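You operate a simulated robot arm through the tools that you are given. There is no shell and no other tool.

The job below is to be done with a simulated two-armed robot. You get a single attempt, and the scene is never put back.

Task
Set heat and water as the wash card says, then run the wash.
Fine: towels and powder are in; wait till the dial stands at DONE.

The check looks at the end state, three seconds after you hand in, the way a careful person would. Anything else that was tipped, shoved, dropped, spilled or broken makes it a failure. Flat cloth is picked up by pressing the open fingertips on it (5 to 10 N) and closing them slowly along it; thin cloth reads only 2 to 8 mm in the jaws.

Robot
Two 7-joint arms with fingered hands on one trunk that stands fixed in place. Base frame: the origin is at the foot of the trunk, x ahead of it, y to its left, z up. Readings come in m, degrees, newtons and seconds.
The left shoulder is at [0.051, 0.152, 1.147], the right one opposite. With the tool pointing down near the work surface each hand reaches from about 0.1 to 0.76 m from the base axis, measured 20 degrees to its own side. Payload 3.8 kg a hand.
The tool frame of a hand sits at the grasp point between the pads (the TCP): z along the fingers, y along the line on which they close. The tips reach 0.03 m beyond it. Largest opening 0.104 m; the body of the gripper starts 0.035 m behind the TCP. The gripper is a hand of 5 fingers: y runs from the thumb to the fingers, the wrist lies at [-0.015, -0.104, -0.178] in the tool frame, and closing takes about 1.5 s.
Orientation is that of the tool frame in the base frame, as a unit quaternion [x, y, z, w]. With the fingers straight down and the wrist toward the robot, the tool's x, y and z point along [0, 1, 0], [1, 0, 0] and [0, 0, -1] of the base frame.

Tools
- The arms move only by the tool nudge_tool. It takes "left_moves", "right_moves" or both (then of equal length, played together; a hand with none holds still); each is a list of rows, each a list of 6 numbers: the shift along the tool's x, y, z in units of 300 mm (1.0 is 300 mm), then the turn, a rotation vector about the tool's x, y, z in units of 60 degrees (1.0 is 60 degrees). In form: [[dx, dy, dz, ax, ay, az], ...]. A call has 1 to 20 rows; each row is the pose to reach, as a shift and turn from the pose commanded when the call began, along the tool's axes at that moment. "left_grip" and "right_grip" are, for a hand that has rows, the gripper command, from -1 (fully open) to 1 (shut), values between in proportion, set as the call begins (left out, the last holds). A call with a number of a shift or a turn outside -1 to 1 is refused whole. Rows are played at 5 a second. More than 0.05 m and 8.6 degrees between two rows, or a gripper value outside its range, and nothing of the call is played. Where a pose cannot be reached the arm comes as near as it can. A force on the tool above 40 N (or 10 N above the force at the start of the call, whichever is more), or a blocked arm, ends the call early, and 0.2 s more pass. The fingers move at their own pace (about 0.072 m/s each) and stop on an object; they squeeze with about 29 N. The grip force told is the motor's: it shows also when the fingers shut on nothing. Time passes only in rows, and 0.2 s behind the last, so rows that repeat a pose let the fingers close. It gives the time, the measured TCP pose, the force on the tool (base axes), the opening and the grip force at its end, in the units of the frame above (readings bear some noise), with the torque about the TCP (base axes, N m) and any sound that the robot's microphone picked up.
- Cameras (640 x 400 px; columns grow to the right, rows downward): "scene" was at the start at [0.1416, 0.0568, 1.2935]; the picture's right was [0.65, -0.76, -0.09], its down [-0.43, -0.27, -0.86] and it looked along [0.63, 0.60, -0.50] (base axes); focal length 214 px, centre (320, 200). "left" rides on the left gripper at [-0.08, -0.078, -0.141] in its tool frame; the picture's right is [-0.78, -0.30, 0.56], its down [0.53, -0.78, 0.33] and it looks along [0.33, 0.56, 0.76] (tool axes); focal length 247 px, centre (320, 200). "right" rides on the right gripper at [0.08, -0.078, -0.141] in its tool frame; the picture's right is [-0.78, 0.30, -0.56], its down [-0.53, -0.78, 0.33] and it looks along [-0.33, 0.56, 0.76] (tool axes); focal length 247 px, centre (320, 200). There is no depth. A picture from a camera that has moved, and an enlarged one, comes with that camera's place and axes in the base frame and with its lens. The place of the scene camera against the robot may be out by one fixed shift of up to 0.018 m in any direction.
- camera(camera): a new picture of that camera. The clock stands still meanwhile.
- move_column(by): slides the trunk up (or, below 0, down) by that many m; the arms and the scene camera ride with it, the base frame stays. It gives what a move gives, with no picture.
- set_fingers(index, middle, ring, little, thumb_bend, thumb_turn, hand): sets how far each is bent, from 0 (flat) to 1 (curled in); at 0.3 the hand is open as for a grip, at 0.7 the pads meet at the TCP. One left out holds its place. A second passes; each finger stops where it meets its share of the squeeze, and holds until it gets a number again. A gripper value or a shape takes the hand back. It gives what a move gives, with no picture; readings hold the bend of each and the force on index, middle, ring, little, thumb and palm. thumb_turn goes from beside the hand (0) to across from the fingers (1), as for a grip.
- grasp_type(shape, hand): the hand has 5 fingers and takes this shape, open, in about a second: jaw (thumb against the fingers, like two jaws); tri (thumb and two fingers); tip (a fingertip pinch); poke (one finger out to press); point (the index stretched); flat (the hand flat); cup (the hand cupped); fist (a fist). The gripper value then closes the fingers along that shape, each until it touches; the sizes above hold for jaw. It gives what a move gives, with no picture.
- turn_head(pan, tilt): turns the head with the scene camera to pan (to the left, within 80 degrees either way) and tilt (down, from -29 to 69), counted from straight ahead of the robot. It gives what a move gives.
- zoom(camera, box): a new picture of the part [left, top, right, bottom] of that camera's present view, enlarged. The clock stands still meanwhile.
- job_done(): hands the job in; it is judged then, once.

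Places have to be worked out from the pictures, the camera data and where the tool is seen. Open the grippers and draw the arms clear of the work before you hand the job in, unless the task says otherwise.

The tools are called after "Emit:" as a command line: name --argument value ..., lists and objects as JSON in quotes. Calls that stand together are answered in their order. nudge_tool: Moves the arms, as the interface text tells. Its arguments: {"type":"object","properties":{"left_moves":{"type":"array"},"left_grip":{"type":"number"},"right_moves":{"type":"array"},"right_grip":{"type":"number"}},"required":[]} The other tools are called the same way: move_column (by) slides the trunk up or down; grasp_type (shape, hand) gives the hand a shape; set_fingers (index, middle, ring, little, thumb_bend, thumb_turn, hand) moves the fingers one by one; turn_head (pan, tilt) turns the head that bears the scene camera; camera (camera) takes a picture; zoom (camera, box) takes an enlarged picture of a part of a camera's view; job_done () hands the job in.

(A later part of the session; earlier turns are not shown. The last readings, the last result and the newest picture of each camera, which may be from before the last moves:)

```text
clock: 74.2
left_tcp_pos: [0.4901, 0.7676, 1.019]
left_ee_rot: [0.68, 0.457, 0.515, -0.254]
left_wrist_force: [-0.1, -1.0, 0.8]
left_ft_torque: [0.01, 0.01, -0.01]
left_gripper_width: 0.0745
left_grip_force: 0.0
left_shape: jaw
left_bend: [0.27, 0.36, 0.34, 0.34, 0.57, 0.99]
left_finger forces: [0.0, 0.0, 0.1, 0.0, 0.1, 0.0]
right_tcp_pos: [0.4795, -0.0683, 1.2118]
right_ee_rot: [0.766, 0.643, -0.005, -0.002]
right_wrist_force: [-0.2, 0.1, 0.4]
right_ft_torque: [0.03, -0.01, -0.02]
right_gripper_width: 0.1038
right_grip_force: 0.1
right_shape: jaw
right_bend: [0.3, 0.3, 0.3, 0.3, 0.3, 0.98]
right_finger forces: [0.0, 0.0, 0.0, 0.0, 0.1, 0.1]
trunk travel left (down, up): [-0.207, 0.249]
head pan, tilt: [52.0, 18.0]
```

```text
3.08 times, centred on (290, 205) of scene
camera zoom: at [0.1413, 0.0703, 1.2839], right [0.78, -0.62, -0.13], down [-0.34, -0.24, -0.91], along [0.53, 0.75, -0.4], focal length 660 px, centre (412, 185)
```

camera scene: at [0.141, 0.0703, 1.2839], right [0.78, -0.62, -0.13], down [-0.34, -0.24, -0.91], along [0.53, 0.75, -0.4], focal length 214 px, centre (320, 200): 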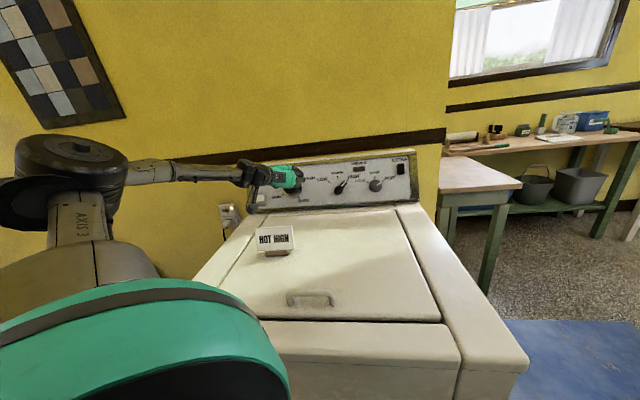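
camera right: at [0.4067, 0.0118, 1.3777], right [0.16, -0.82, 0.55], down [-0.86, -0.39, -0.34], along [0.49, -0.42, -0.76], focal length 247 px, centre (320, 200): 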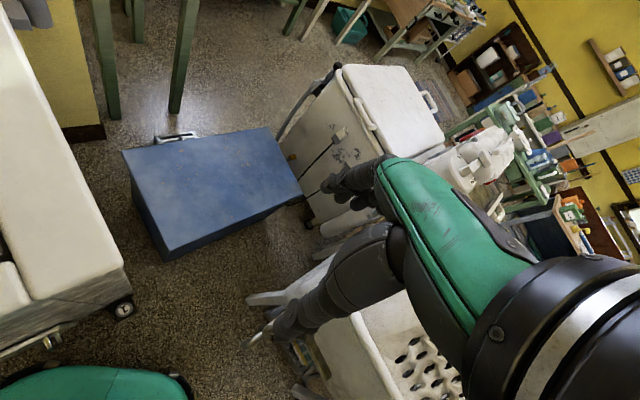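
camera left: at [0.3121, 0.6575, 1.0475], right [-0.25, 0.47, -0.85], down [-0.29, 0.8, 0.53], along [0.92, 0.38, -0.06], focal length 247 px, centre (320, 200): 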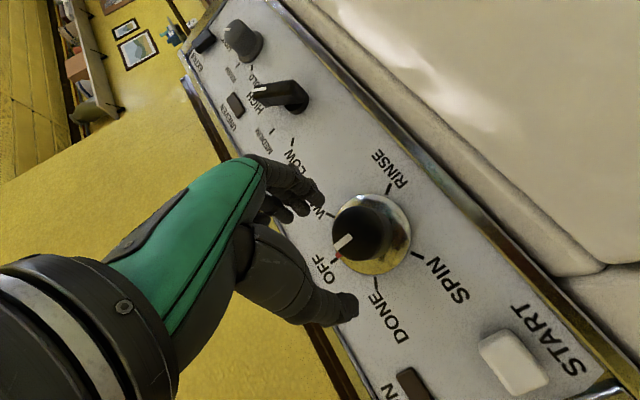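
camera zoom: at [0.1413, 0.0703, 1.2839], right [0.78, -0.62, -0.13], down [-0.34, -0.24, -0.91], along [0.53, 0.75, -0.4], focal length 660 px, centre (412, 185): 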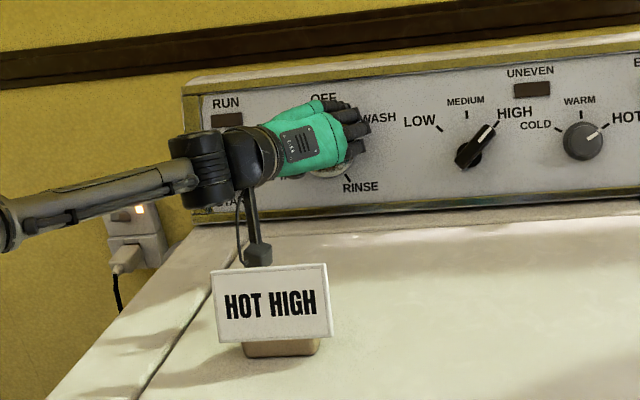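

The mark moved on; I re-grip the dial.

Emit:
nudge_tool --left_moves '[[0, 0, 0, 0, 0, 0], [0, 0, 0, 0, 0, 0], [0, 0, 0, 0, 0, 0], [0, 0, 0, 0, 0, 0], [0, 0, 0, 0, 0, 0], [0, 0, 0, 0, 0, 0], [0, 0, 0, 0, 0, 0]]' --left_grip 1

Emit:
nudge_tool --left_moves '[[0, 0, 0, 0, 0, 0.117], [0, 0, 0, 0, 0, 0.233], [0, 0, 0, 0, 0, 0.35], [0, 0, 0, 0, 0, 0.467], [0, 0, 0, 0, 0, 0.467]]'

Emit:
zoom --camera "left" --box '[230, 140, 430, 340]'

```text
clock: 75.8
left_tcp_pos: [0.4875, 0.7668, 1.0209]
left_ee_rot: [0.68, 0.456, 0.515, -0.254]
left_wrist_force: [-3.7, -1.3, -1.2]
left_ft_torque: [-0.07, -0.01, -0.15]
left_gripper_width: 0.0428
left_grip_force: 28.6
left_shape: jaw
left_bend: [0.74, 0.45, 0.49, 0.46, 0.74, 1.0]
left_finger forces: [14.9, 7.8, 0.0, 0.0, 25.0, 0.0]
right_tcp_pos: [0.4784, -0.0693, 1.2117]
right_ee_rot: [0.766, 0.642, -0.004, -0.003]
right_wrist_force: [-0.6, -0.2, -0.2]
right_ft_torque: [-0.04, -0.01, 0.01]
right_gripper_width: 0.1041
right_grip_force: 0.1
right_shape: jaw
right_bend: [0.3, 0.3, 0.3, 0.3, 0.3, 0.98]
right_finger forces: [0.0, 0.0, 0.0, 0.0, 0.1, 0.0]
trunk travel left (down, up): [-0.207, 0.249]
head pan, tilt: [52.0, 18.0]
```

```text
clock: 77.0
left_tcp_pos: [0.4892, 0.7678, 1.023]
left_ee_rot: [0.769, 0.279, 0.44, -0.371]
left_wrist_force: [-3.1, 6.4, 6.0]
left_ft_torque: [0.02, -0.24, -0.18]
left_gripper_width: 0.0412
left_grip_force: 29.5
left_shape: jaw
left_bend: [0.74, 0.46, 0.49, 0.46, 0.73, 1.0]
left_finger forces: [11.9, 10.6, 0.1, 0.1, 28.8, 0.0]
right_tcp_pos: [0.4779, -0.0679, 1.2123]
right_ee_rot: [0.766, 0.643, -0.003, -0.002]
right_wrist_force: [0.1, 0.8, -0.3]
right_ft_torque: [-0.01, 0.0, -0.01]
right_gripper_width: 0.1043
right_grip_force: 0.0
right_shape: jaw
right_bend: [0.3, 0.3, 0.3, 0.3, 0.3, 0.98]
right_finger forces: [0.0, 0.0, 0.0, 0.1, 0.1, 0.1]
trunk travel left (down, up): [-0.207, 0.249]
head pan, tilt: [52.0, 18.0]
```

```text
2.00 times, centred on (330, 240) of left
camera zoom: at [0.3268, 0.6883, 1.0245], right [-0.32, 0.54, -0.78], down [-0.18, 0.77, 0.61], along [0.93, 0.34, -0.14], focal length 494 px, centre (300, 120)
```

zoom: 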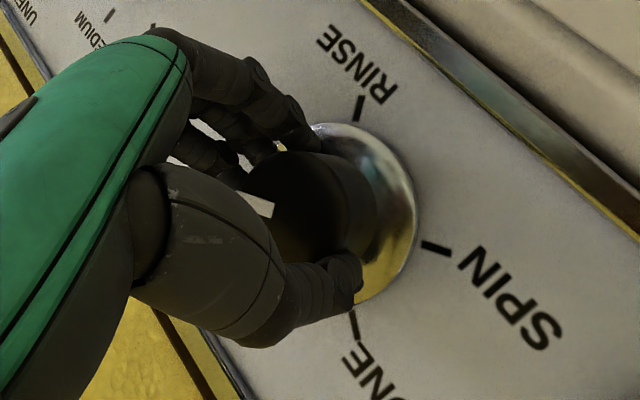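

About 56° done. I release and back off 0.045 m to read the dial.

Emit:
nudge_tool --left_moves '[[0, 0, 0, 0, 0, 0], [0, 0, 0, 0, 0, 0], [0, 0, 0, 0, 0, 0], [0, 0, 0, 0, 0, 0], [0, 0, 0, 0, 0, 0], [0, 0, -0.05, 0, 0, 0], [0, 0, -0.1, 0, 0, 0], [0, 0, -0.15, 0, 0, 0], [0, 0, -0.15, 0, 0, 0]]' --left_grip -0.44

Emit:
zoom --camera "left" --box '[260, 150, 460, 350]'

Emit:
zoom --camera "scene" --box '[210, 140, 370, 270]'

```text
clock: 79.0
left_tcp_pos: [0.4671, 0.7316, 1.037]
left_ee_rot: [0.77, 0.279, 0.438, -0.371]
left_wrist_force: [-0.7, -1.0, 0.1]
left_ft_torque: [-0.04, -0.01, 0.01]
left_gripper_width: 0.0747
left_grip_force: 0.0
left_shape: jaw
left_bend: [0.27, 0.37, 0.34, 0.34, 0.57, 0.99]
left_finger forces: [0.1, 0.0, 0.0, 0.0, 0.0, 0.0]
right_tcp_pos: [0.4788, -0.0681, 1.2125]
right_ee_rot: [0.766, 0.643, -0.004, -0.002]
right_wrist_force: [0.7, -0.1, -0.8]
right_ft_torque: [0.0, 0.0, -0.03]
right_gripper_width: 0.1037
right_grip_force: 0.1
right_shape: jaw
right_bend: [0.3, 0.3, 0.3, 0.3, 0.3, 0.98]
right_finger forces: [0.0, 0.1, 0.0, 0.1, 0.1, 0.0]
trunk travel left (down, up): [-0.207, 0.249]
head pan, tilt: [52.0, 18.0]
```

```text
2.00 times, centred on (360, 250) of left
camera zoom: at [0.3062, 0.6507, 1.0384], right [-0.32, 0.54, -0.78], down [-0.18, 0.77, 0.61], along [0.93, 0.34, -0.15], focal length 494 px, centre (240, 100)
```

zoom: 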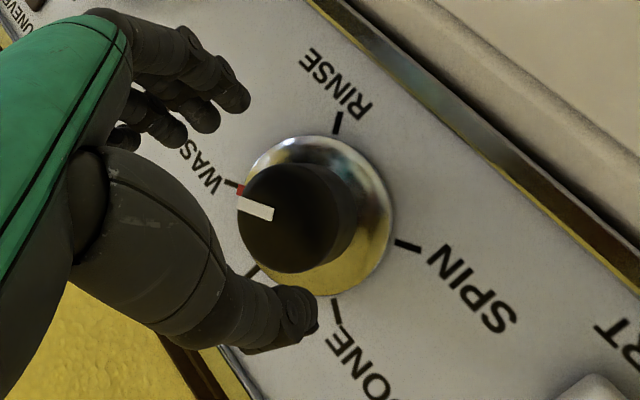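

```text
3.08 times, centred on (290, 205) of scene
camera zoom: at [0.1408, 0.07, 1.284], right [0.78, -0.62, -0.13], down [-0.34, -0.24, -0.91], along [0.53, 0.75, -0.4], focal length 660 px, centre (412, 185)
```

zoom: 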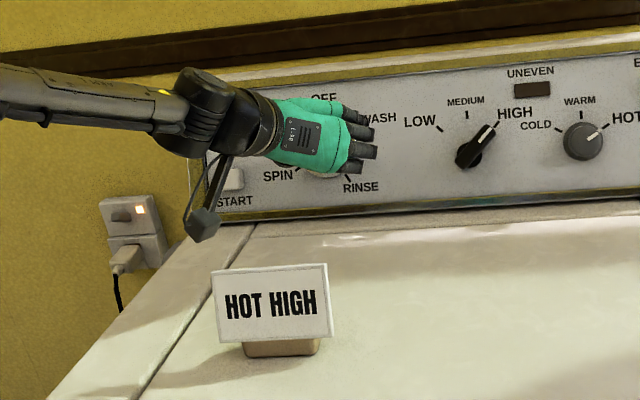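

The red mark on the dial skirt stands right at the WASH tick. Next START (front ≈ (0.409, 0.883, 0.981)): I raise the hand a little for safety and then form the poke shape.

Emit:
nudge_tool --left_moves '[[0.06, -0.02, -0.03, 0, 0, 0], [0.12, -0.04, -0.06, 0, 0, 0], [0.18, -0.06, -0.09, 0, 0, 0]]'

Emit:
grasp_type --hand "left" --shape "poke"

Emit:
camera --camera "left"

Emit:
camera --camera "scene"

```text
clock: 79.8
left_tcp_pos: [0.4663, 0.7229, 1.0989]
left_ee_rot: [0.77, 0.279, 0.438, -0.371]
left_wrist_force: [-0.3, -0.1, -0.4]
left_ft_torque: [-0.01, 0.01, 0.02]
left_gripper_width: 0.0745
left_grip_force: 0.0
left_shape: jaw
left_bend: [0.27, 0.37, 0.34, 0.34, 0.57, 0.99]
left_finger forces: [0.0, 0.0, 0.0, 0.0, 0.0, 0.0]
right_tcp_pos: [0.4797, -0.07, 1.2132]
right_ee_rot: [0.766, 0.642, -0.005, -0.003]
right_wrist_force: [-0.5, 0.3, -0.1]
right_ft_torque: [0.0, 0.0, 0.02]
right_gripper_width: 0.1039
right_grip_force: 0.0
right_shape: jaw
right_bend: [0.3, 0.3, 0.3, 0.3, 0.3, 0.98]
right_finger forces: [0.0, 0.0, 0.1, 0.0, 0.1, 0.0]
trunk travel left (down, up): [-0.207, 0.249]
head pan, tilt: [52.0, 18.0]
```

```text
clock: 80.7
left_tcp_pos: [0.4676, 0.7227, 1.0995]
left_ee_rot: [0.77, 0.278, 0.439, -0.37]
left_wrist_force: [0.0, 0.1, -0.1]
left_ft_torque: [0.02, 0.03, 0.02]
left_gripper_width: 0.0002
left_grip_force: 0.0
left_shape: poke
left_bend: [0.7, 0.7, 0.99, 0.99, 1.0, 1.0]
left_finger forces: [0.0, 0.0, 0.0, 0.1, 0.1, 0.1]
right_tcp_pos: [0.4785, -0.0694, 1.2124]
right_ee_rot: [0.766, 0.643, -0.004, -0.003]
right_wrist_force: [0.0, 0.2, 0.1]
right_ft_torque: [0.01, 0.04, 0.04]
right_gripper_width: 0.1042
right_grip_force: 0.1
right_shape: jaw
right_bend: [0.3, 0.3, 0.3, 0.3, 0.3, 0.98]
right_finger forces: [0.0, 0.0, 0.0, 0.0, 0.0, 0.0]
trunk travel left (down, up): [-0.207, 0.249]
head pan, tilt: [52.0, 18.0]
```

```text
taken
camera left: at [0.3054, 0.6439, 1.1013], right [-0.32, 0.54, -0.78], down [-0.18, 0.77, 0.61], along [0.93, 0.34, -0.15], focal length 247 px, centre (320, 200)
```

left: 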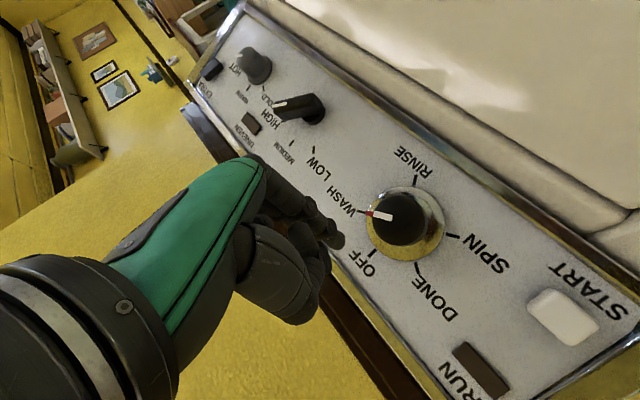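

```text
taken
camera scene: at [0.1406, 0.0698, 1.284], right [0.78, -0.62, -0.13], down [-0.34, -0.24, -0.91], along [0.53, 0.75, -0.4], focal length 214 px, centre (320, 200)
```

scene: 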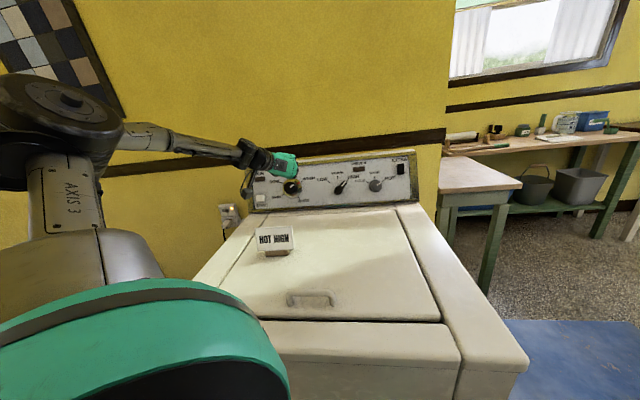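

The poke tip sits only ~0.03 m beyond the TCP; a stretched index would reach farther. I form the point shape and look where its tip is.

Emit:
grasp_type --hand "left" --shape "point"

Emit:
camera --camera "left"

Emit:
zoom --camera "scene" --box '[220, 120, 340, 220]'

```text
clock: 81.6
left_tcp_pos: [0.4668, 0.7234, 1.0999]
left_ee_rot: [0.77, 0.278, 0.439, -0.371]
left_wrist_force: [0.0, -0.2, -0.6]
left_ft_torque: [0.01, 0.02, 0.0]
left_gripper_width: 0.0
left_grip_force: 0.1
left_shape: point
left_bend: [0.2, 1.0, 1.0, 1.0, 0.98, 0.88]
left_finger forces: [0.0, 0.0, 0.0, 0.0, 0.0, 0.0]
right_tcp_pos: [0.479, -0.0692, 1.2113]
right_ee_rot: [0.766, 0.643, -0.005, -0.004]
right_wrist_force: [-0.8, -0.2, -0.7]
right_ft_torque: [-0.01, 0.03, -0.01]
right_gripper_width: 0.1037
right_grip_force: 0.1
right_shape: jaw
right_bend: [0.3, 0.3, 0.3, 0.3, 0.3, 0.98]
right_finger forces: [0.0, 0.1, 0.0, 0.0, 0.0, 0.0]
trunk travel left (down, up): [-0.207, 0.249]
head pan, tilt: [52.0, 18.0]
```

```text
taken
camera left: at [0.3053, 0.6439, 1.1013], right [-0.32, 0.54, -0.78], down [-0.18, 0.77, 0.61], along [0.93, 0.34, -0.15], focal length 247 px, centre (320, 200)
```

left: 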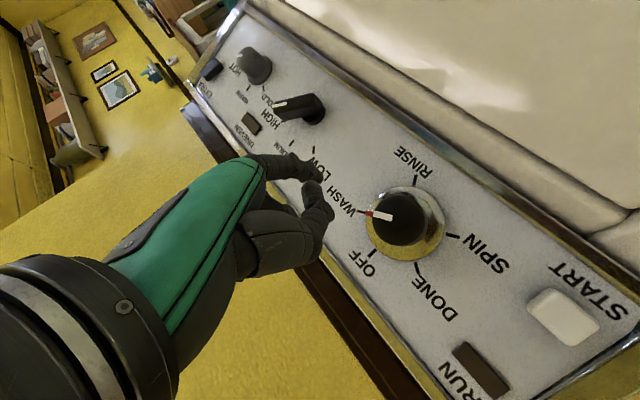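

```text
4.00 times, centred on (280, 170) of scene
camera zoom: at [0.1406, 0.0698, 1.284], right [0.78, -0.62, -0.13], down [-0.34, -0.24, -0.91], along [0.53, 0.75, -0.4], focal length 858 px, centre (480, 320)
```

zoom: 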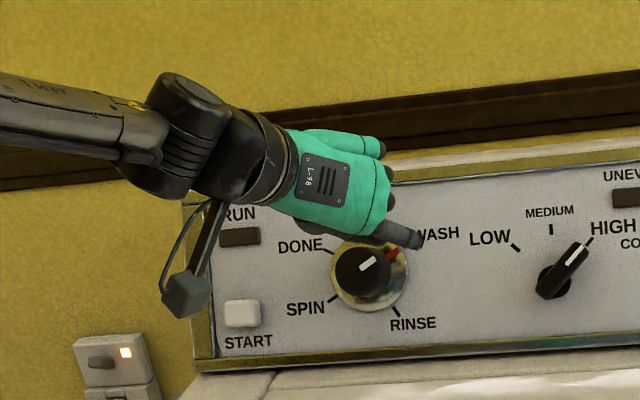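

The dial reads WASH from both cameras. The stretched index tip is at about (-0.02, 0.06, 0) in the tool frame; for START I yaw the hand left so the finger points along the panel normal, moving to a waypoint left of the card at safe height.

Emit:
nudge_tool --left_moves '[[-0.034, -0.087, -0.004, 0.101, -0.003, -0.054], [-0.067, -0.173, -0.008, 0.202, -0.006, -0.108], [-0.101, -0.26, -0.0125, 0.3025, -0.0085, -0.1625], [-0.135, -0.347, -0.017, 0.403, -0.011, -0.217], [-0.168, -0.433, -0.021, 0.504, -0.014, -0.271], [-0.202, -0.52, -0.025, 0.605, -0.017, -0.325]]'

Emit:
camera --camera "left"

Emit:
camera --camera "scene"

```text
clock: 83.0
left_tcp_pos: [0.3178, 0.8012, 1.0993]
left_ee_rot: [0.563, 0.529, 0.379, -0.51]
left_wrist_force: [-0.1, 0.6, -0.9]
left_ft_torque: [0.01, -0.05, -0.01]
left_gripper_width: 0.0003
left_grip_force: 0.0
left_shape: point
left_bend: [0.2, 1.0, 1.0, 1.0, 0.98, 0.88]
left_finger forces: [0.1, 0.0, 0.0, 0.1, 0.1, 0.0]
right_tcp_pos: [0.4786, -0.0687, 1.2129]
right_ee_rot: [0.765, 0.644, -0.005, -0.003]
right_wrist_force: [1.0, -0.3, 0.3]
right_ft_torque: [0.01, 0.02, 0.04]
right_gripper_width: 0.1041
right_grip_force: 0.0
right_shape: jaw
right_bend: [0.3, 0.3, 0.3, 0.3, 0.3, 0.98]
right_finger forces: [0.1, 0.0, 0.1, 0.1, 0.1, 0.0]
trunk travel left (down, up): [-0.207, 0.249]
head pan, tilt: [52.0, 18.0]
```

```text
taken
camera left: at [0.2448, 0.6395, 1.0627], right [-0.47, 0.36, -0.81], down [-0.72, 0.37, 0.59], along [0.51, 0.86, 0.08], focal length 247 px, centre (320, 200)
```

left: 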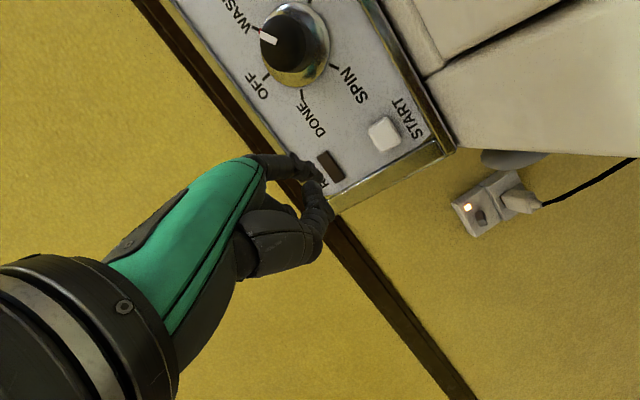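

```text
taken
camera scene: at [0.1402, 0.0701, 1.284], right [0.78, -0.62, -0.13], down [-0.34, -0.24, -0.91], along [0.53, 0.75, -0.4], focal length 214 px, centre (320, 200)
```

scene: 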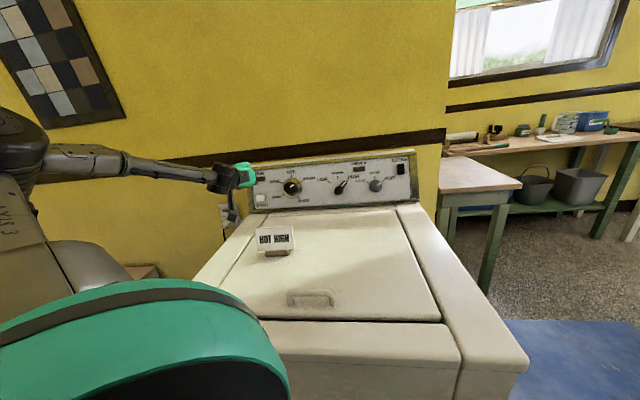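

The hand is positioned left of the card with the finger facing START. I zoom in to locate the fingertip against the button.

Emit:
zoom --camera "scene" --box '[200, 140, 300, 220]'

Emit:
zoom --camera "left" --box '[240, 90, 440, 240]'

```text
5.00 times, centred on (250, 180) of scene
camera zoom: at [0.1402, 0.0701, 1.284], right [0.78, -0.62, -0.13], down [-0.34, -0.24, -0.91], along [0.53, 0.75, -0.4], focal length 1072 px, centre (670, 300)
```

zoom: 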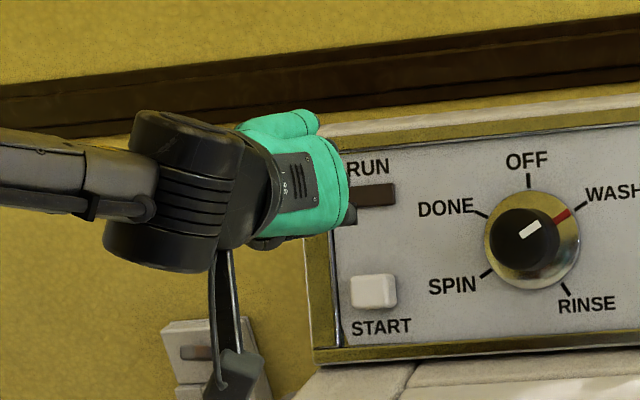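

```text
2.67 times, centred on (340, 165) of left
camera zoom: at [0.2448, 0.6395, 1.0627], right [-0.47, 0.36, -0.81], down [-0.72, 0.37, 0.59], along [0.51, 0.86, 0.08], focal length 659 px, centre (267, 293)
```

zoom: 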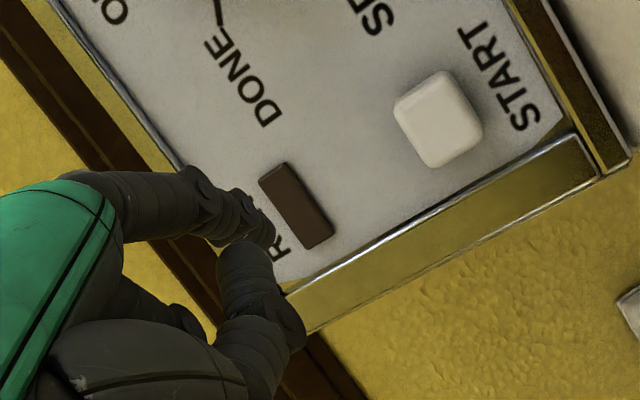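

Fingertip estimate refined to tool (-0.013, 0.073, 0.035); START front confirmed at (0.4085, 0.8825, 0.981). To keep the wrist high above the card, I pitch the finger 20° further down and move above the START pre-point.

Emit:
nudge_tool --left_moves '[[0.012, 0.009, 0.032, 0, -0.086, 0.071], [0.023, 0.018, 0.063, 0, -0.171, 0.141], [0.035, 0.027, 0.095, 0, -0.257, 0.212], [0.035, 0.027, 0.095, 0, -0.257, 0.212]]'

Emit:
camera --camera "scene"

Emit:
camera --camera "left"

```text
clock: 84.0
left_tcp_pos: [0.33, 0.8282, 1.1059]
left_ee_rot: [0.651, 0.521, 0.283, -0.473]
left_wrist_force: [-0.3, 1.4, 0.3]
left_ft_torque: [0.0, 0.01, 0.02]
left_gripper_width: 0.0
left_grip_force: 0.1
left_shape: point
left_bend: [0.2, 1.0, 1.0, 1.0, 0.98, 0.88]
left_finger forces: [0.0, 0.1, 0.0, 0.0, 0.0, 0.1]
left hand out of reach, approached as far as the arm can: row 3
right_tcp_pos: [0.4789, -0.0687, 1.2119]
right_ee_rot: [0.766, 0.643, -0.005, -0.003]
right_wrist_force: [-0.9, 1.0, 0.6]
right_ft_torque: [0.01, -0.02, 0.0]
right_gripper_width: 0.1038
right_grip_force: 0.0
right_shape: jaw
right_bend: [0.3, 0.3, 0.3, 0.3, 0.3, 0.98]
right_finger forces: [0.1, 0.1, 0.1, 0.1, 0.0, 0.0]
trunk travel left (down, up): [-0.207, 0.249]
head pan, tilt: [52.0, 18.0]
```

```text
taken
camera scene: at [0.14, 0.0699, 1.2841], right [0.78, -0.62, -0.13], down [-0.34, -0.24, -0.91], along [0.53, 0.75, -0.4], focal length 214 px, centre (320, 200)
```

scene: 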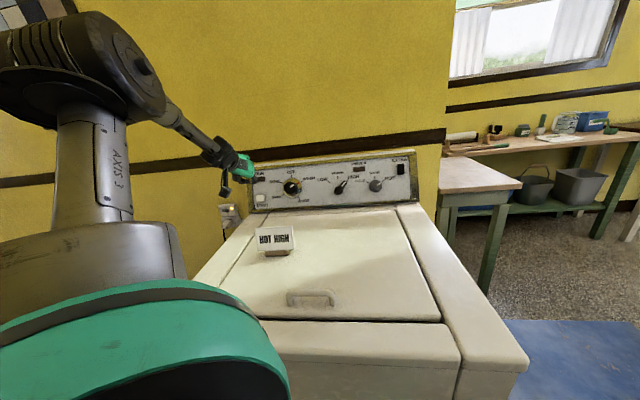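

```text
taken
camera left: at [0.2508, 0.6664, 1.1177], right [-0.58, 0.19, -0.79], down [-0.62, 0.53, 0.58], along [0.53, 0.83, -0.19], focal length 247 px, centre (320, 200)
```

left: 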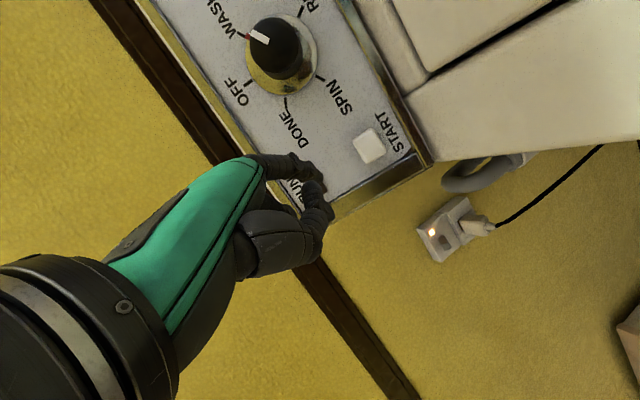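

Slightly limited in height there, but close. I descend to the pre-point 0.04 m in front of START.

Emit:
nudge_tool --left_moves '[[-0.062, 0.013, 0.031, 0, 0, 0], [-0.125, 0.026, 0.062, 0, 0, 0], [-0.187, 0.039, 0.093, 0, 0, 0], [-0.187, 0.039, 0.093, 0, 0, 0]]'

Emit:
zoom --camera "left" --box '[240, 90, 440, 240]'

Emit:
zoom --camera "scene" --box '[190, 140, 310, 260]'

```text
clock: 85.0
left_tcp_pos: [0.3122, 0.8288, 1.04]
left_ee_rot: [0.664, 0.526, 0.241, -0.474]
left_wrist_force: [0.2, 0.4, 0.4]
left_ft_torque: [0.0, 0.01, 0.04]
left_gripper_width: 0.0
left_grip_force: 0.0
left_shape: point
left_bend: [0.2, 1.0, 1.0, 1.0, 0.98, 0.88]
left_finger forces: [0.0, 0.1, 0.0, 0.1, 0.0, 0.1]
right_tcp_pos: [0.4791, -0.0692, 1.2129]
right_ee_rot: [0.766, 0.643, -0.005, -0.003]
right_wrist_force: [0.6, 0.7, -0.1]
right_ft_torque: [0.0, -0.02, 0.0]
right_gripper_width: 0.1039
right_grip_force: 0.0
right_shape: jaw
right_bend: [0.3, 0.3, 0.3, 0.3, 0.3, 0.98]
right_finger forces: [0.1, 0.1, 0.0, 0.1, 0.1, 0.0]
trunk travel left (down, up): [-0.207, 0.249]
head pan, tilt: [52.0, 18.0]
```

```text
2.67 times, centred on (340, 165) of left
camera zoom: at [0.2389, 0.6659, 1.065], right [-0.63, 0.13, -0.77], down [-0.6, 0.54, 0.58], along [0.49, 0.83, -0.27], focal length 659 px, centre (267, 293)
```

zoom: 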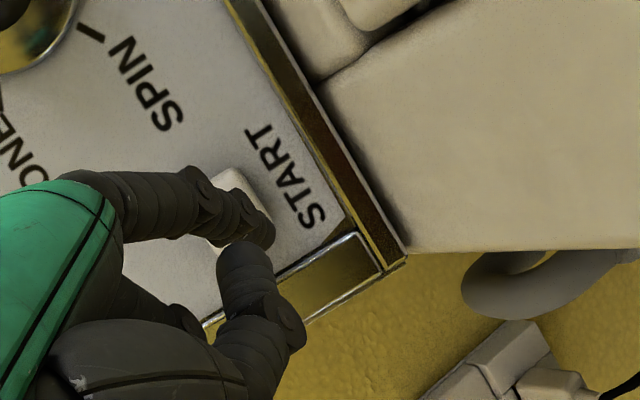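

```text
3.33 times, centred on (250, 200) of scene
camera zoom: at [0.1408, 0.0696, 1.284], right [0.78, -0.62, -0.13], down [-0.34, -0.24, -0.91], along [0.53, 0.75, -0.4], focal length 715 px, centre (553, 200)
```

zoom: 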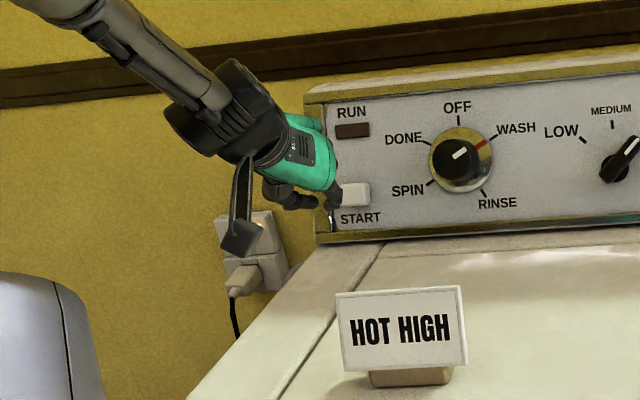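

The tip is ~0.048 m out, about 7 mm left and 11 mm low of the button's axis. I correct that and advance to just before contact.

Emit:
nudge_tool --left_moves '[[0.039, 0.029, -0.01, 0, 0, 0], [0.053, 0.072, 0.024, 0, 0, 0], [0.067, 0.115, 0.058, 0, 0, 0], [0.067, 0.115, 0.058, 0, 0, 0]]'

Emit:
zoom --camera "left" --box '[240, 90, 440, 240]'

Emit:
zoom --camera "scene" --box '[190, 140, 310, 260]'

```text
clock: 86.0
left_tcp_pos: [0.3468, 0.8536, 1.0348]
left_ee_rot: [0.664, 0.526, 0.242, -0.473]
left_wrist_force: [0.2, 0.3, 0.0]
left_ft_torque: [-0.02, -0.02, 0.03]
left_gripper_width: 0.0001
left_grip_force: 0.0
left_shape: point
left_bend: [0.2, 1.0, 1.0, 1.0, 0.98, 0.88]
left_finger forces: [0.1, 0.0, 0.1, 0.1, 0.0, 0.0]
right_tcp_pos: [0.4793, -0.0696, 1.2113]
right_ee_rot: [0.766, 0.642, -0.004, -0.002]
right_wrist_force: [-0.2, -0.1, 0.3]
right_ft_torque: [0.01, 0.01, -0.04]
right_gripper_width: 0.1041
right_grip_force: 0.0
right_shape: jaw
right_bend: [0.3, 0.3, 0.3, 0.3, 0.3, 0.98]
right_finger forces: [0.0, 0.1, 0.0, 0.1, 0.0, 0.0]
trunk travel left (down, up): [-0.207, 0.249]
head pan, tilt: [52.0, 18.0]
```

```text
2.67 times, centred on (340, 165) of left
camera zoom: at [0.2745, 0.6908, 1.0608], right [-0.63, 0.13, -0.77], down [-0.6, 0.54, 0.58], along [0.49, 0.83, -0.27], focal length 659 px, centre (267, 293)
```

zoom: 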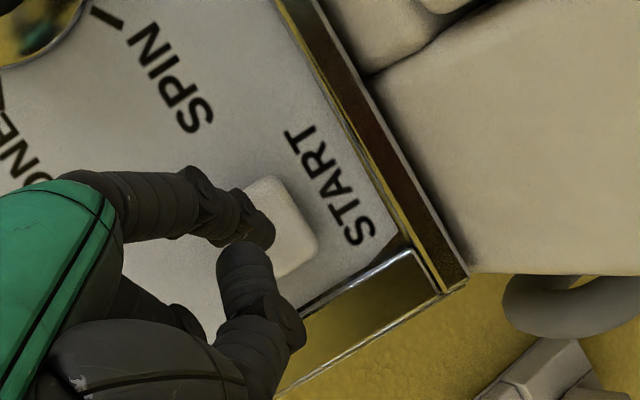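

```text
3.33 times, centred on (250, 200) of scene
camera zoom: at [0.1404, 0.0693, 1.2841], right [0.78, -0.62, -0.13], down [-0.34, -0.24, -0.91], along [0.53, 0.75, -0.4], focal length 715 px, centre (553, 200)
```

zoom: 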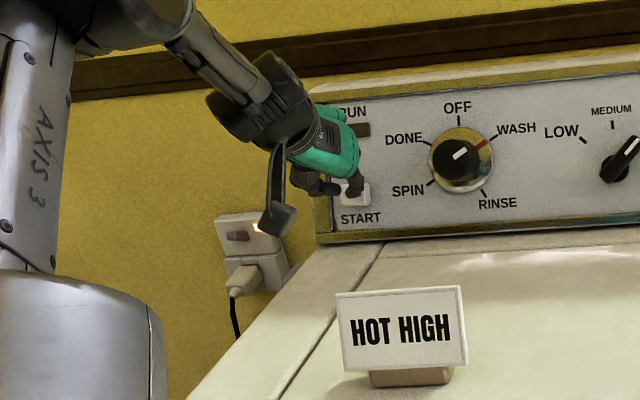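

Tip is ~6 mm in front of the START button, aligned. I press gently in small steps.

Emit:
nudge_tool --left_moves '[[0.003, 0.01, 0.008, 0, 0, 0], [0.007, 0.02, 0.016, 0, 0, 0], [0.009, 0.028, 0.022, 0, 0, 0], [0.011, 0.034, 0.027, 0, 0, 0]]'

Emit:
zoom --camera "scene" --box '[190, 140, 310, 260]'

Emit:
zoom --camera "left" --box '[240, 90, 440, 240]'

```text
clock: 87.0
left_tcp_pos: [0.3563, 0.8626, 1.0319]
left_ee_rot: [0.664, 0.526, 0.241, -0.472]
left_wrist_force: [-2.2, -4.0, 2.3]
left_ft_torque: [-0.12, -0.02, -0.17]
left_gripper_width: 0.0963
left_grip_force: 0.1
left_shape: point
left_bend: [0.2, 1.0, 1.0, 1.0, 0.98, 0.88]
left_finger forces: [4.5, 0.0, 0.0, 0.0, 0.0, 0.2]
right_tcp_pos: [0.4783, -0.0701, 1.2123]
right_ee_rot: [0.766, 0.643, -0.004, -0.004]
right_wrist_force: [0.0, 0.0, -0.6]
right_ft_torque: [-0.02, 0.04, -0.03]
right_gripper_width: 0.104
right_grip_force: 0.1
right_shape: jaw
right_bend: [0.3, 0.3, 0.3, 0.3, 0.3, 0.98]
right_finger forces: [0.0, 0.0, 0.1, 0.0, 0.0, 0.0]
trunk travel left (down, up): [-0.207, 0.249]
head pan, tilt: [52.0, 18.0]
heard: click
```

```text
3.33 times, centred on (250, 200) of scene
camera zoom: at [0.1401, 0.0685, 1.2842], right [0.78, -0.62, -0.13], down [-0.34, -0.24, -0.91], along [0.53, 0.75, -0.4], focal length 715 px, centre (553, 200)
```

zoom: 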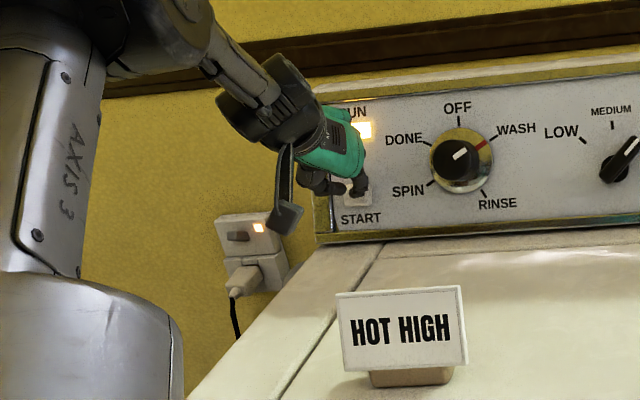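

```text
2.67 times, centred on (340, 165) of left
camera zoom: at [0.2829, 0.699, 1.0566], right [-0.63, 0.13, -0.77], down [-0.6, 0.54, 0.58], along [0.49, 0.83, -0.27], focal length 659 px, centre (267, 293)
```

zoom: 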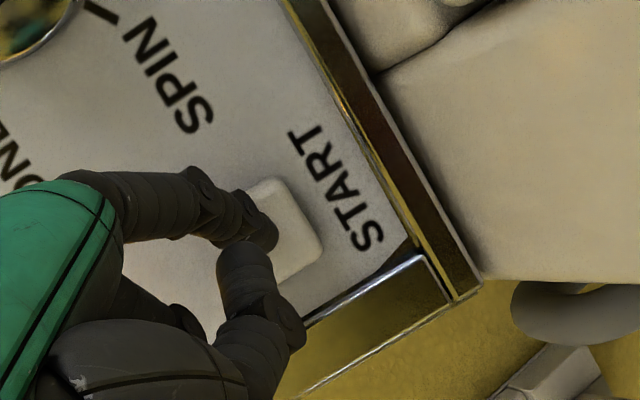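

Click heard and the RUN lamp is lit. I draw the finger straight back from START, then up clear of the panel and card.

Emit:
nudge_tool --left_moves '[[-0.017, -0.051, -0.04, 0, 0, 0], [-0.042, -0.127, -0.1, 0, 0, 0], [0.04, -0.165, -0.144, 0, 0, 0], [0.122, -0.202, -0.187, 0, 0, 0]]'

Emit:
camera --camera "scene"

Emit:
zoom --camera "scene" --box '[230, 140, 420, 250]'

```text
clock: 88.0
left_tcp_pos: [0.3205, 0.83, 1.1093]
left_ee_rot: [0.664, 0.526, 0.241, -0.473]
left_wrist_force: [0.1, 0.5, -0.4]
left_ft_torque: [-0.01, 0.03, -0.05]
left_gripper_width: 0.0961
left_grip_force: 0.0
left_shape: point
left_bend: [0.2, 1.0, 1.0, 1.0, 0.98, 0.88]
left_finger forces: [0.0, 0.0, 0.1, 0.0, 0.1, 0.1]
right_tcp_pos: [0.4791, -0.0685, 1.2113]
right_ee_rot: [0.766, 0.642, -0.004, -0.002]
right_wrist_force: [-0.4, 0.7, 0.1]
right_ft_torque: [0.02, 0.0, -0.02]
right_gripper_width: 0.1038
right_grip_force: 0.1
right_shape: jaw
right_bend: [0.3, 0.3, 0.3, 0.3, 0.3, 0.98]
right_finger forces: [0.0, 0.0, 0.0, 0.0, 0.0, 0.0]
trunk travel left (down, up): [-0.207, 0.249]
head pan, tilt: [52.0, 18.0]
```

```text
taken
camera scene: at [0.1401, 0.0695, 1.2841], right [0.78, -0.62, -0.13], down [-0.34, -0.24, -0.91], along [0.53, 0.75, -0.4], focal length 214 px, centre (320, 200)
```

scene: 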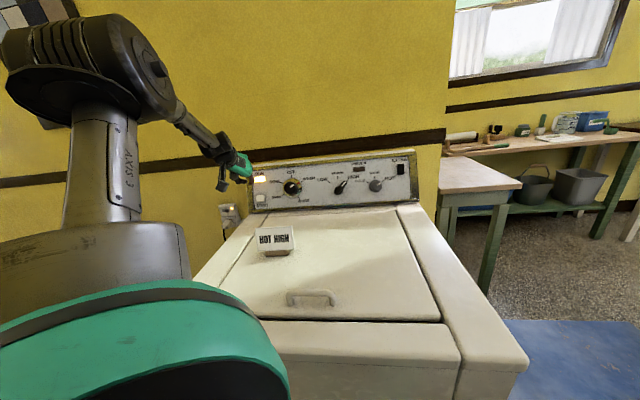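

```text
3.37 times, centred on (325, 195) of scene
camera zoom: at [0.1401, 0.0695, 1.2841], right [0.78, -0.62, -0.13], down [-0.34, -0.24, -0.91], along [0.53, 0.75, -0.4], focal length 722 px, centre (303, 217)
```

zoom: 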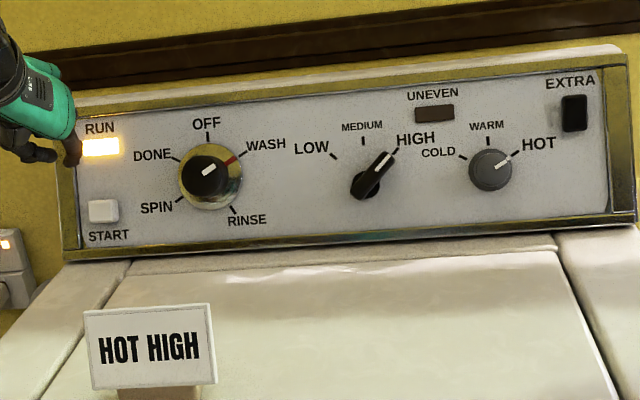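

The wash is running: RUN lit, dial at WASH, water HIGH, heat HOT. I draw the left hand further back and up while time passes.

Emit:
nudge_tool --left_moves '[[-0.019, -0.031, -0.104, 0, 0, 0], [-0.037, -0.063, -0.207, 0, 0, 0], [-0.056, -0.094, -0.311, 0, 0, 0], [-0.074, -0.125, -0.414, 0, 0, 0]]'

Emit:
camera --camera "scene"

```text
clock: 89.0
left_tcp_pos: [0.3013, 0.7085, 1.1598]
left_ee_rot: [0.664, 0.526, 0.243, -0.473]
left_wrist_force: [-0.1, 0.1, 0.4]
left_ft_torque: [-0.01, -0.01, 0.0]
left_gripper_width: 0.096
left_grip_force: 0.1
left_shape: point
left_bend: [0.2, 1.0, 1.0, 1.0, 0.98, 0.88]
left_finger forces: [0.0, 0.0, 0.0, 0.1, 0.0, 0.0]
left hand out of reach, approached as far as the arm can: row 1
right_tcp_pos: [0.4792, -0.0696, 1.212]
right_ee_rot: [0.766, 0.643, -0.005, -0.002]
right_wrist_force: [-1.1, -0.7, -0.3]
right_ft_torque: [0.04, -0.01, 0.02]
right_gripper_width: 0.1041
right_grip_force: 0.0
right_shape: jaw
right_bend: [0.3, 0.3, 0.3, 0.3, 0.3, 0.98]
right_finger forces: [0.1, 0.0, 0.0, 0.0, 0.0, 0.0]
trunk travel left (down, up): [-0.207, 0.249]
head pan, tilt: [52.0, 18.0]
```

```text
taken
camera scene: at [0.14, 0.0691, 1.2841], right [0.78, -0.62, -0.13], down [-0.34, -0.24, -0.91], along [0.53, 0.75, -0.4], focal length 214 px, centre (320, 200)
```

scene: 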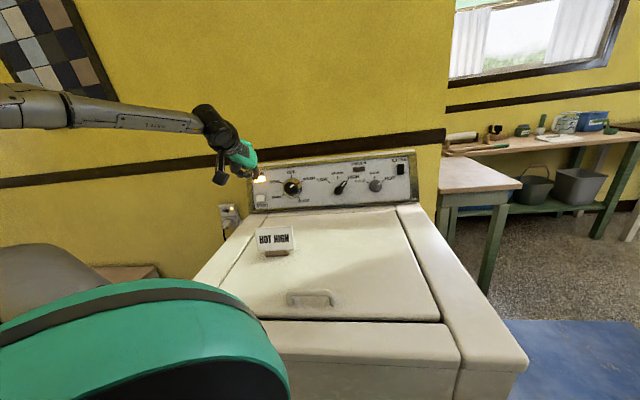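

The hand is clear. I reopen the hand to jaw shape and then wait.

Emit:
grasp_type --hand "left" --shape "jaw"

Emit:
nudge_tool --left_moves '[[0, 0, 0, 0, 0, 0], [0, 0, 0, 0, 0, 0], [0, 0, 0, 0, 0, 0], [0, 0, 0, 0, 0, 0], [0, 0, 0, 0, 0, 0], [0, 0, 0, 0, 0, 0], [0, 0, 0, 0, 0, 0], [0, 0, 0, 0, 0, 0], [0, 0, 0, 0, 0, 0], [0, 0, 0, 0, 0, 0], [0, 0, 0, 0, 0, 0], [0, 0, 0, 0, 0, 0], [0, 0, 0, 0, 0, 0], [0, 0, 0, 0, 0, 0], [0, 0, 0, 0, 0, 0], [0, 0, 0, 0, 0, 0], [0, 0, 0, 0, 0, 0], [0, 0, 0, 0, 0, 0], [0, 0, 0, 0, 0, 0], [0, 0, 0, 0, 0, 0]]' --left_grip -1

Emit:
zoom --camera "scene" --box '[230, 140, 420, 250]'

```text
clock: 89.9
left_tcp_pos: [0.3022, 0.7115, 1.1578]
left_ee_rot: [0.664, 0.526, 0.241, -0.474]
left_wrist_force: [0.1, 0.5, 0.5]
left_ft_torque: [0.0, 0.03, 0.03]
left_gripper_width: 0.1038
left_grip_force: 0.1
left_shape: jaw
left_bend: [0.3, 0.3, 0.3, 0.3, 0.3, 0.97]
left_finger forces: [0.0, 0.0, 0.1, 0.1, 0.1, 0.1]
right_tcp_pos: [0.4791, -0.0689, 1.2113]
right_ee_rot: [0.766, 0.642, -0.004, -0.003]
right_wrist_force: [-0.1, 0.2, -0.8]
right_ft_torque: [-0.02, 0.01, 0.01]
right_gripper_width: 0.104
right_grip_force: 0.0
right_shape: jaw
right_bend: [0.3, 0.3, 0.3, 0.3, 0.3, 0.98]
right_finger forces: [0.0, 0.0, 0.0, 0.0, 0.0, 0.0]
trunk travel left (down, up): [-0.207, 0.249]
head pan, tilt: [52.0, 18.0]
```

```text
clock: 94.1
left_tcp_pos: [0.3017, 0.7113, 1.1591]
left_ee_rot: [0.664, 0.526, 0.242, -0.473]
left_wrist_force: [1.1, -1.5, 0.1]
left_ft_torque: [0.0, 0.01, -0.01]
left_gripper_width: 0.1041
left_grip_force: 0.0
left_shape: jaw
left_bend: [0.3, 0.3, 0.3, 0.3, 0.3, 0.97]
left_finger forces: [0.0, 0.0, 0.0, 0.0, 0.0, 0.0]
right_tcp_pos: [0.4798, -0.0687, 1.2116]
right_ee_rot: [0.766, 0.643, -0.005, -0.003]
right_wrist_force: [0.4, 0.0, -0.1]
right_ft_torque: [0.04, -0.03, 0.01]
right_gripper_width: 0.1039
right_grip_force: 0.1
right_shape: jaw
right_bend: [0.3, 0.3, 0.3, 0.3, 0.3, 0.98]
right_finger forces: [0.0, 0.1, 0.0, 0.0, 0.0, 0.0]
trunk travel left (down, up): [-0.207, 0.249]
head pan, tilt: [52.0, 18.0]
```

```text
3.37 times, centred on (325, 195) of scene
camera zoom: at [0.1406, 0.0697, 1.284], right [0.78, -0.62, -0.13], down [-0.34, -0.24, -0.91], along [0.53, 0.75, -0.4], focal length 722 px, centre (303, 217)
```

zoom: 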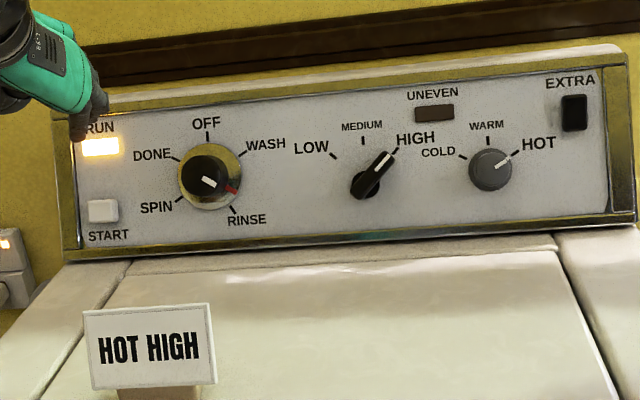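

The dial is advancing by itself toward RINSE. I keep waiting and watching.

Emit:
nudge_tool --left_moves '[[0, 0, 0, 0, 0, 0], [0, 0, 0, 0, 0, 0], [0, 0, 0, 0, 0, 0], [0, 0, 0, 0, 0, 0], [0, 0, 0, 0, 0, 0], [0, 0, 0, 0, 0, 0], [0, 0, 0, 0, 0, 0], [0, 0, 0, 0, 0, 0], [0, 0, 0, 0, 0, 0], [0, 0, 0, 0, 0, 0], [0, 0, 0, 0, 0, 0], [0, 0, 0, 0, 0, 0], [0, 0, 0, 0, 0, 0], [0, 0, 0, 0, 0, 0], [0, 0, 0, 0, 0, 0], [0, 0, 0, 0, 0, 0], [0, 0, 0, 0, 0, 0], [0, 0, 0, 0, 0, 0], [0, 0, 0, 0, 0, 0], [0, 0, 0, 0, 0, 0]]'

Emit:
zoom --camera "scene" --box '[230, 140, 420, 250]'

```text
clock: 98.3
left_tcp_pos: [0.3019, 0.7118, 1.1587]
left_ee_rot: [0.664, 0.526, 0.242, -0.474]
left_wrist_force: [-0.4, -0.7, 0.6]
left_ft_torque: [0.01, 0.05, -0.01]
left_gripper_width: 0.1037
left_grip_force: 0.1
left_shape: jaw
left_bend: [0.3, 0.3, 0.3, 0.3, 0.3, 0.97]
left_finger forces: [0.0, 0.0, 0.0, 0.0, 0.0, 0.1]
right_tcp_pos: [0.4793, -0.0688, 1.2114]
right_ee_rot: [0.766, 0.643, -0.005, -0.003]
right_wrist_force: [-0.4, 0.0, 0.3]
right_ft_torque: [0.03, 0.01, 0.0]
right_gripper_width: 0.1041
right_grip_force: 0.1
right_shape: jaw
right_bend: [0.3, 0.3, 0.3, 0.3, 0.3, 0.98]
right_finger forces: [0.1, 0.1, 0.0, 0.0, 0.0, 0.1]
trunk travel left (down, up): [-0.207, 0.249]
head pan, tilt: [52.0, 18.0]
```

```text
3.37 times, centred on (325, 195) of scene
camera zoom: at [0.1406, 0.0697, 1.284], right [0.78, -0.62, -0.13], down [-0.34, -0.24, -0.91], along [0.53, 0.75, -0.4], focal length 722 px, centre (303, 217)
```

zoom: 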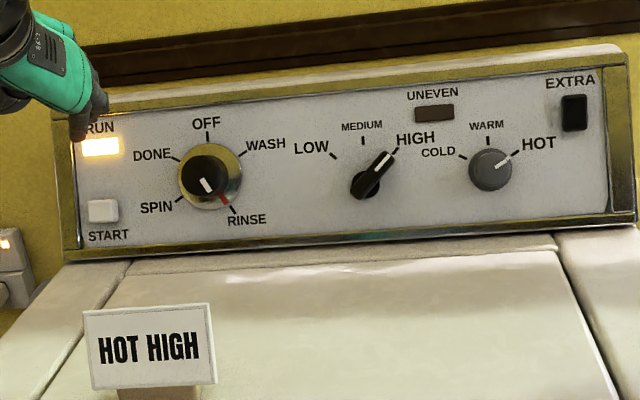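

The dial nears RINSE, RUN stays lit, UNEVEN dark. I wait on.

Emit:
nudge_tool --left_moves '[[0, 0, 0, 0, 0, 0], [0, 0, 0, 0, 0, 0], [0, 0, 0, 0, 0, 0], [0, 0, 0, 0, 0, 0], [0, 0, 0, 0, 0, 0], [0, 0, 0, 0, 0, 0], [0, 0, 0, 0, 0, 0], [0, 0, 0, 0, 0, 0], [0, 0, 0, 0, 0, 0], [0, 0, 0, 0, 0, 0], [0, 0, 0, 0, 0, 0], [0, 0, 0, 0, 0, 0], [0, 0, 0, 0, 0, 0], [0, 0, 0, 0, 0, 0], [0, 0, 0, 0, 0, 0], [0, 0, 0, 0, 0, 0], [0, 0, 0, 0, 0, 0], [0, 0, 0, 0, 0, 0], [0, 0, 0, 0, 0, 0], [0, 0, 0, 0, 0, 0]]'

Emit:
nudge_tool --left_moves '[[0, 0, 0, 0, 0, 0], [0, 0, 0, 0, 0, 0], [0, 0, 0, 0, 0, 0], [0, 0, 0, 0, 0, 0], [0, 0, 0, 0, 0, 0], [0, 0, 0, 0, 0, 0], [0, 0, 0, 0, 0, 0], [0, 0, 0, 0, 0, 0], [0, 0, 0, 0, 0, 0], [0, 0, 0, 0, 0, 0], [0, 0, 0, 0, 0, 0], [0, 0, 0, 0, 0, 0], [0, 0, 0, 0, 0, 0], [0, 0, 0, 0, 0, 0], [0, 0, 0, 0, 0, 0], [0, 0, 0, 0, 0, 0], [0, 0, 0, 0, 0, 0], [0, 0, 0, 0, 0, 0], [0, 0, 0, 0, 0, 0], [0, 0, 0, 0, 0, 0]]'

Emit:
zoom --camera "scene" --box '[230, 140, 420, 250]'

```text
clock: 102.5
left_tcp_pos: [0.3019, 0.7109, 1.1583]
left_ee_rot: [0.664, 0.527, 0.241, -0.473]
left_wrist_force: [-0.2, 0.4, 0.5]
left_ft_torque: [0.0, -0.01, 0.01]
left_gripper_width: 0.1037
left_grip_force: 0.1
left_shape: jaw
left_bend: [0.3, 0.3, 0.3, 0.3, 0.3, 0.97]
left_finger forces: [0.1, 0.0, 0.0, 0.0, 0.1, 0.0]
right_tcp_pos: [0.4784, -0.0692, 1.2123]
right_ee_rot: [0.766, 0.643, -0.004, -0.003]
right_wrist_force: [0.0, -0.5, 0.5]
right_ft_torque: [0.0, 0.0, 0.0]
right_gripper_width: 0.1039
right_grip_force: 0.0
right_shape: jaw
right_bend: [0.3, 0.3, 0.3, 0.3, 0.3, 0.98]
right_finger forces: [0.0, 0.1, 0.0, 0.0, 0.1, 0.0]
trunk travel left (down, up): [-0.207, 0.249]
head pan, tilt: [52.0, 18.0]
```

```text
clock: 106.7
left_tcp_pos: [0.3011, 0.7103, 1.1588]
left_ee_rot: [0.664, 0.526, 0.242, -0.473]
left_wrist_force: [0.0, -0.1, 0.1]
left_ft_torque: [-0.04, 0.02, 0.02]
left_gripper_width: 0.1038
left_grip_force: 0.1
left_shape: jaw
left_bend: [0.3, 0.3, 0.3, 0.3, 0.3, 0.97]
left_finger forces: [0.1, 0.0, 0.1, 0.0, 0.0, 0.0]
right_tcp_pos: [0.4787, -0.0684, 1.2122]
right_ee_rot: [0.766, 0.643, -0.006, -0.003]
right_wrist_force: [0.6, 0.0, -1.1]
right_ft_torque: [-0.02, -0.01, 0.03]
right_gripper_width: 0.1038
right_grip_force: 0.1
right_shape: jaw
right_bend: [0.3, 0.3, 0.3, 0.3, 0.3, 0.98]
right_finger forces: [0.0, 0.0, 0.2, 0.1, 0.1, 0.0]
trunk travel left (down, up): [-0.207, 0.249]
head pan, tilt: [52.0, 18.0]
```

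```text
3.37 times, centred on (325, 195) of scene
camera zoom: at [0.1406, 0.0697, 1.284], right [0.78, -0.62, -0.13], down [-0.34, -0.24, -0.91], along [0.53, 0.75, -0.4], focal length 722 px, centre (303, 217)
```

zoom: 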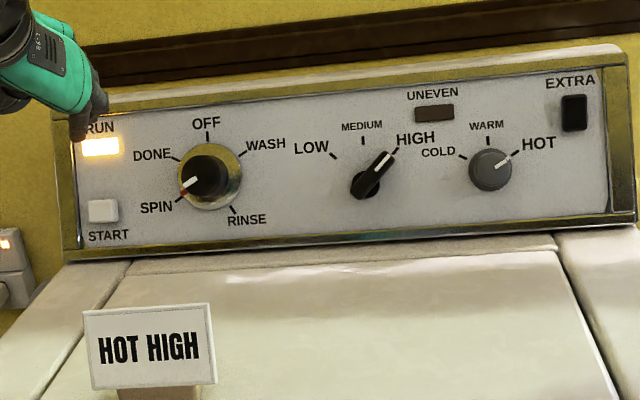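

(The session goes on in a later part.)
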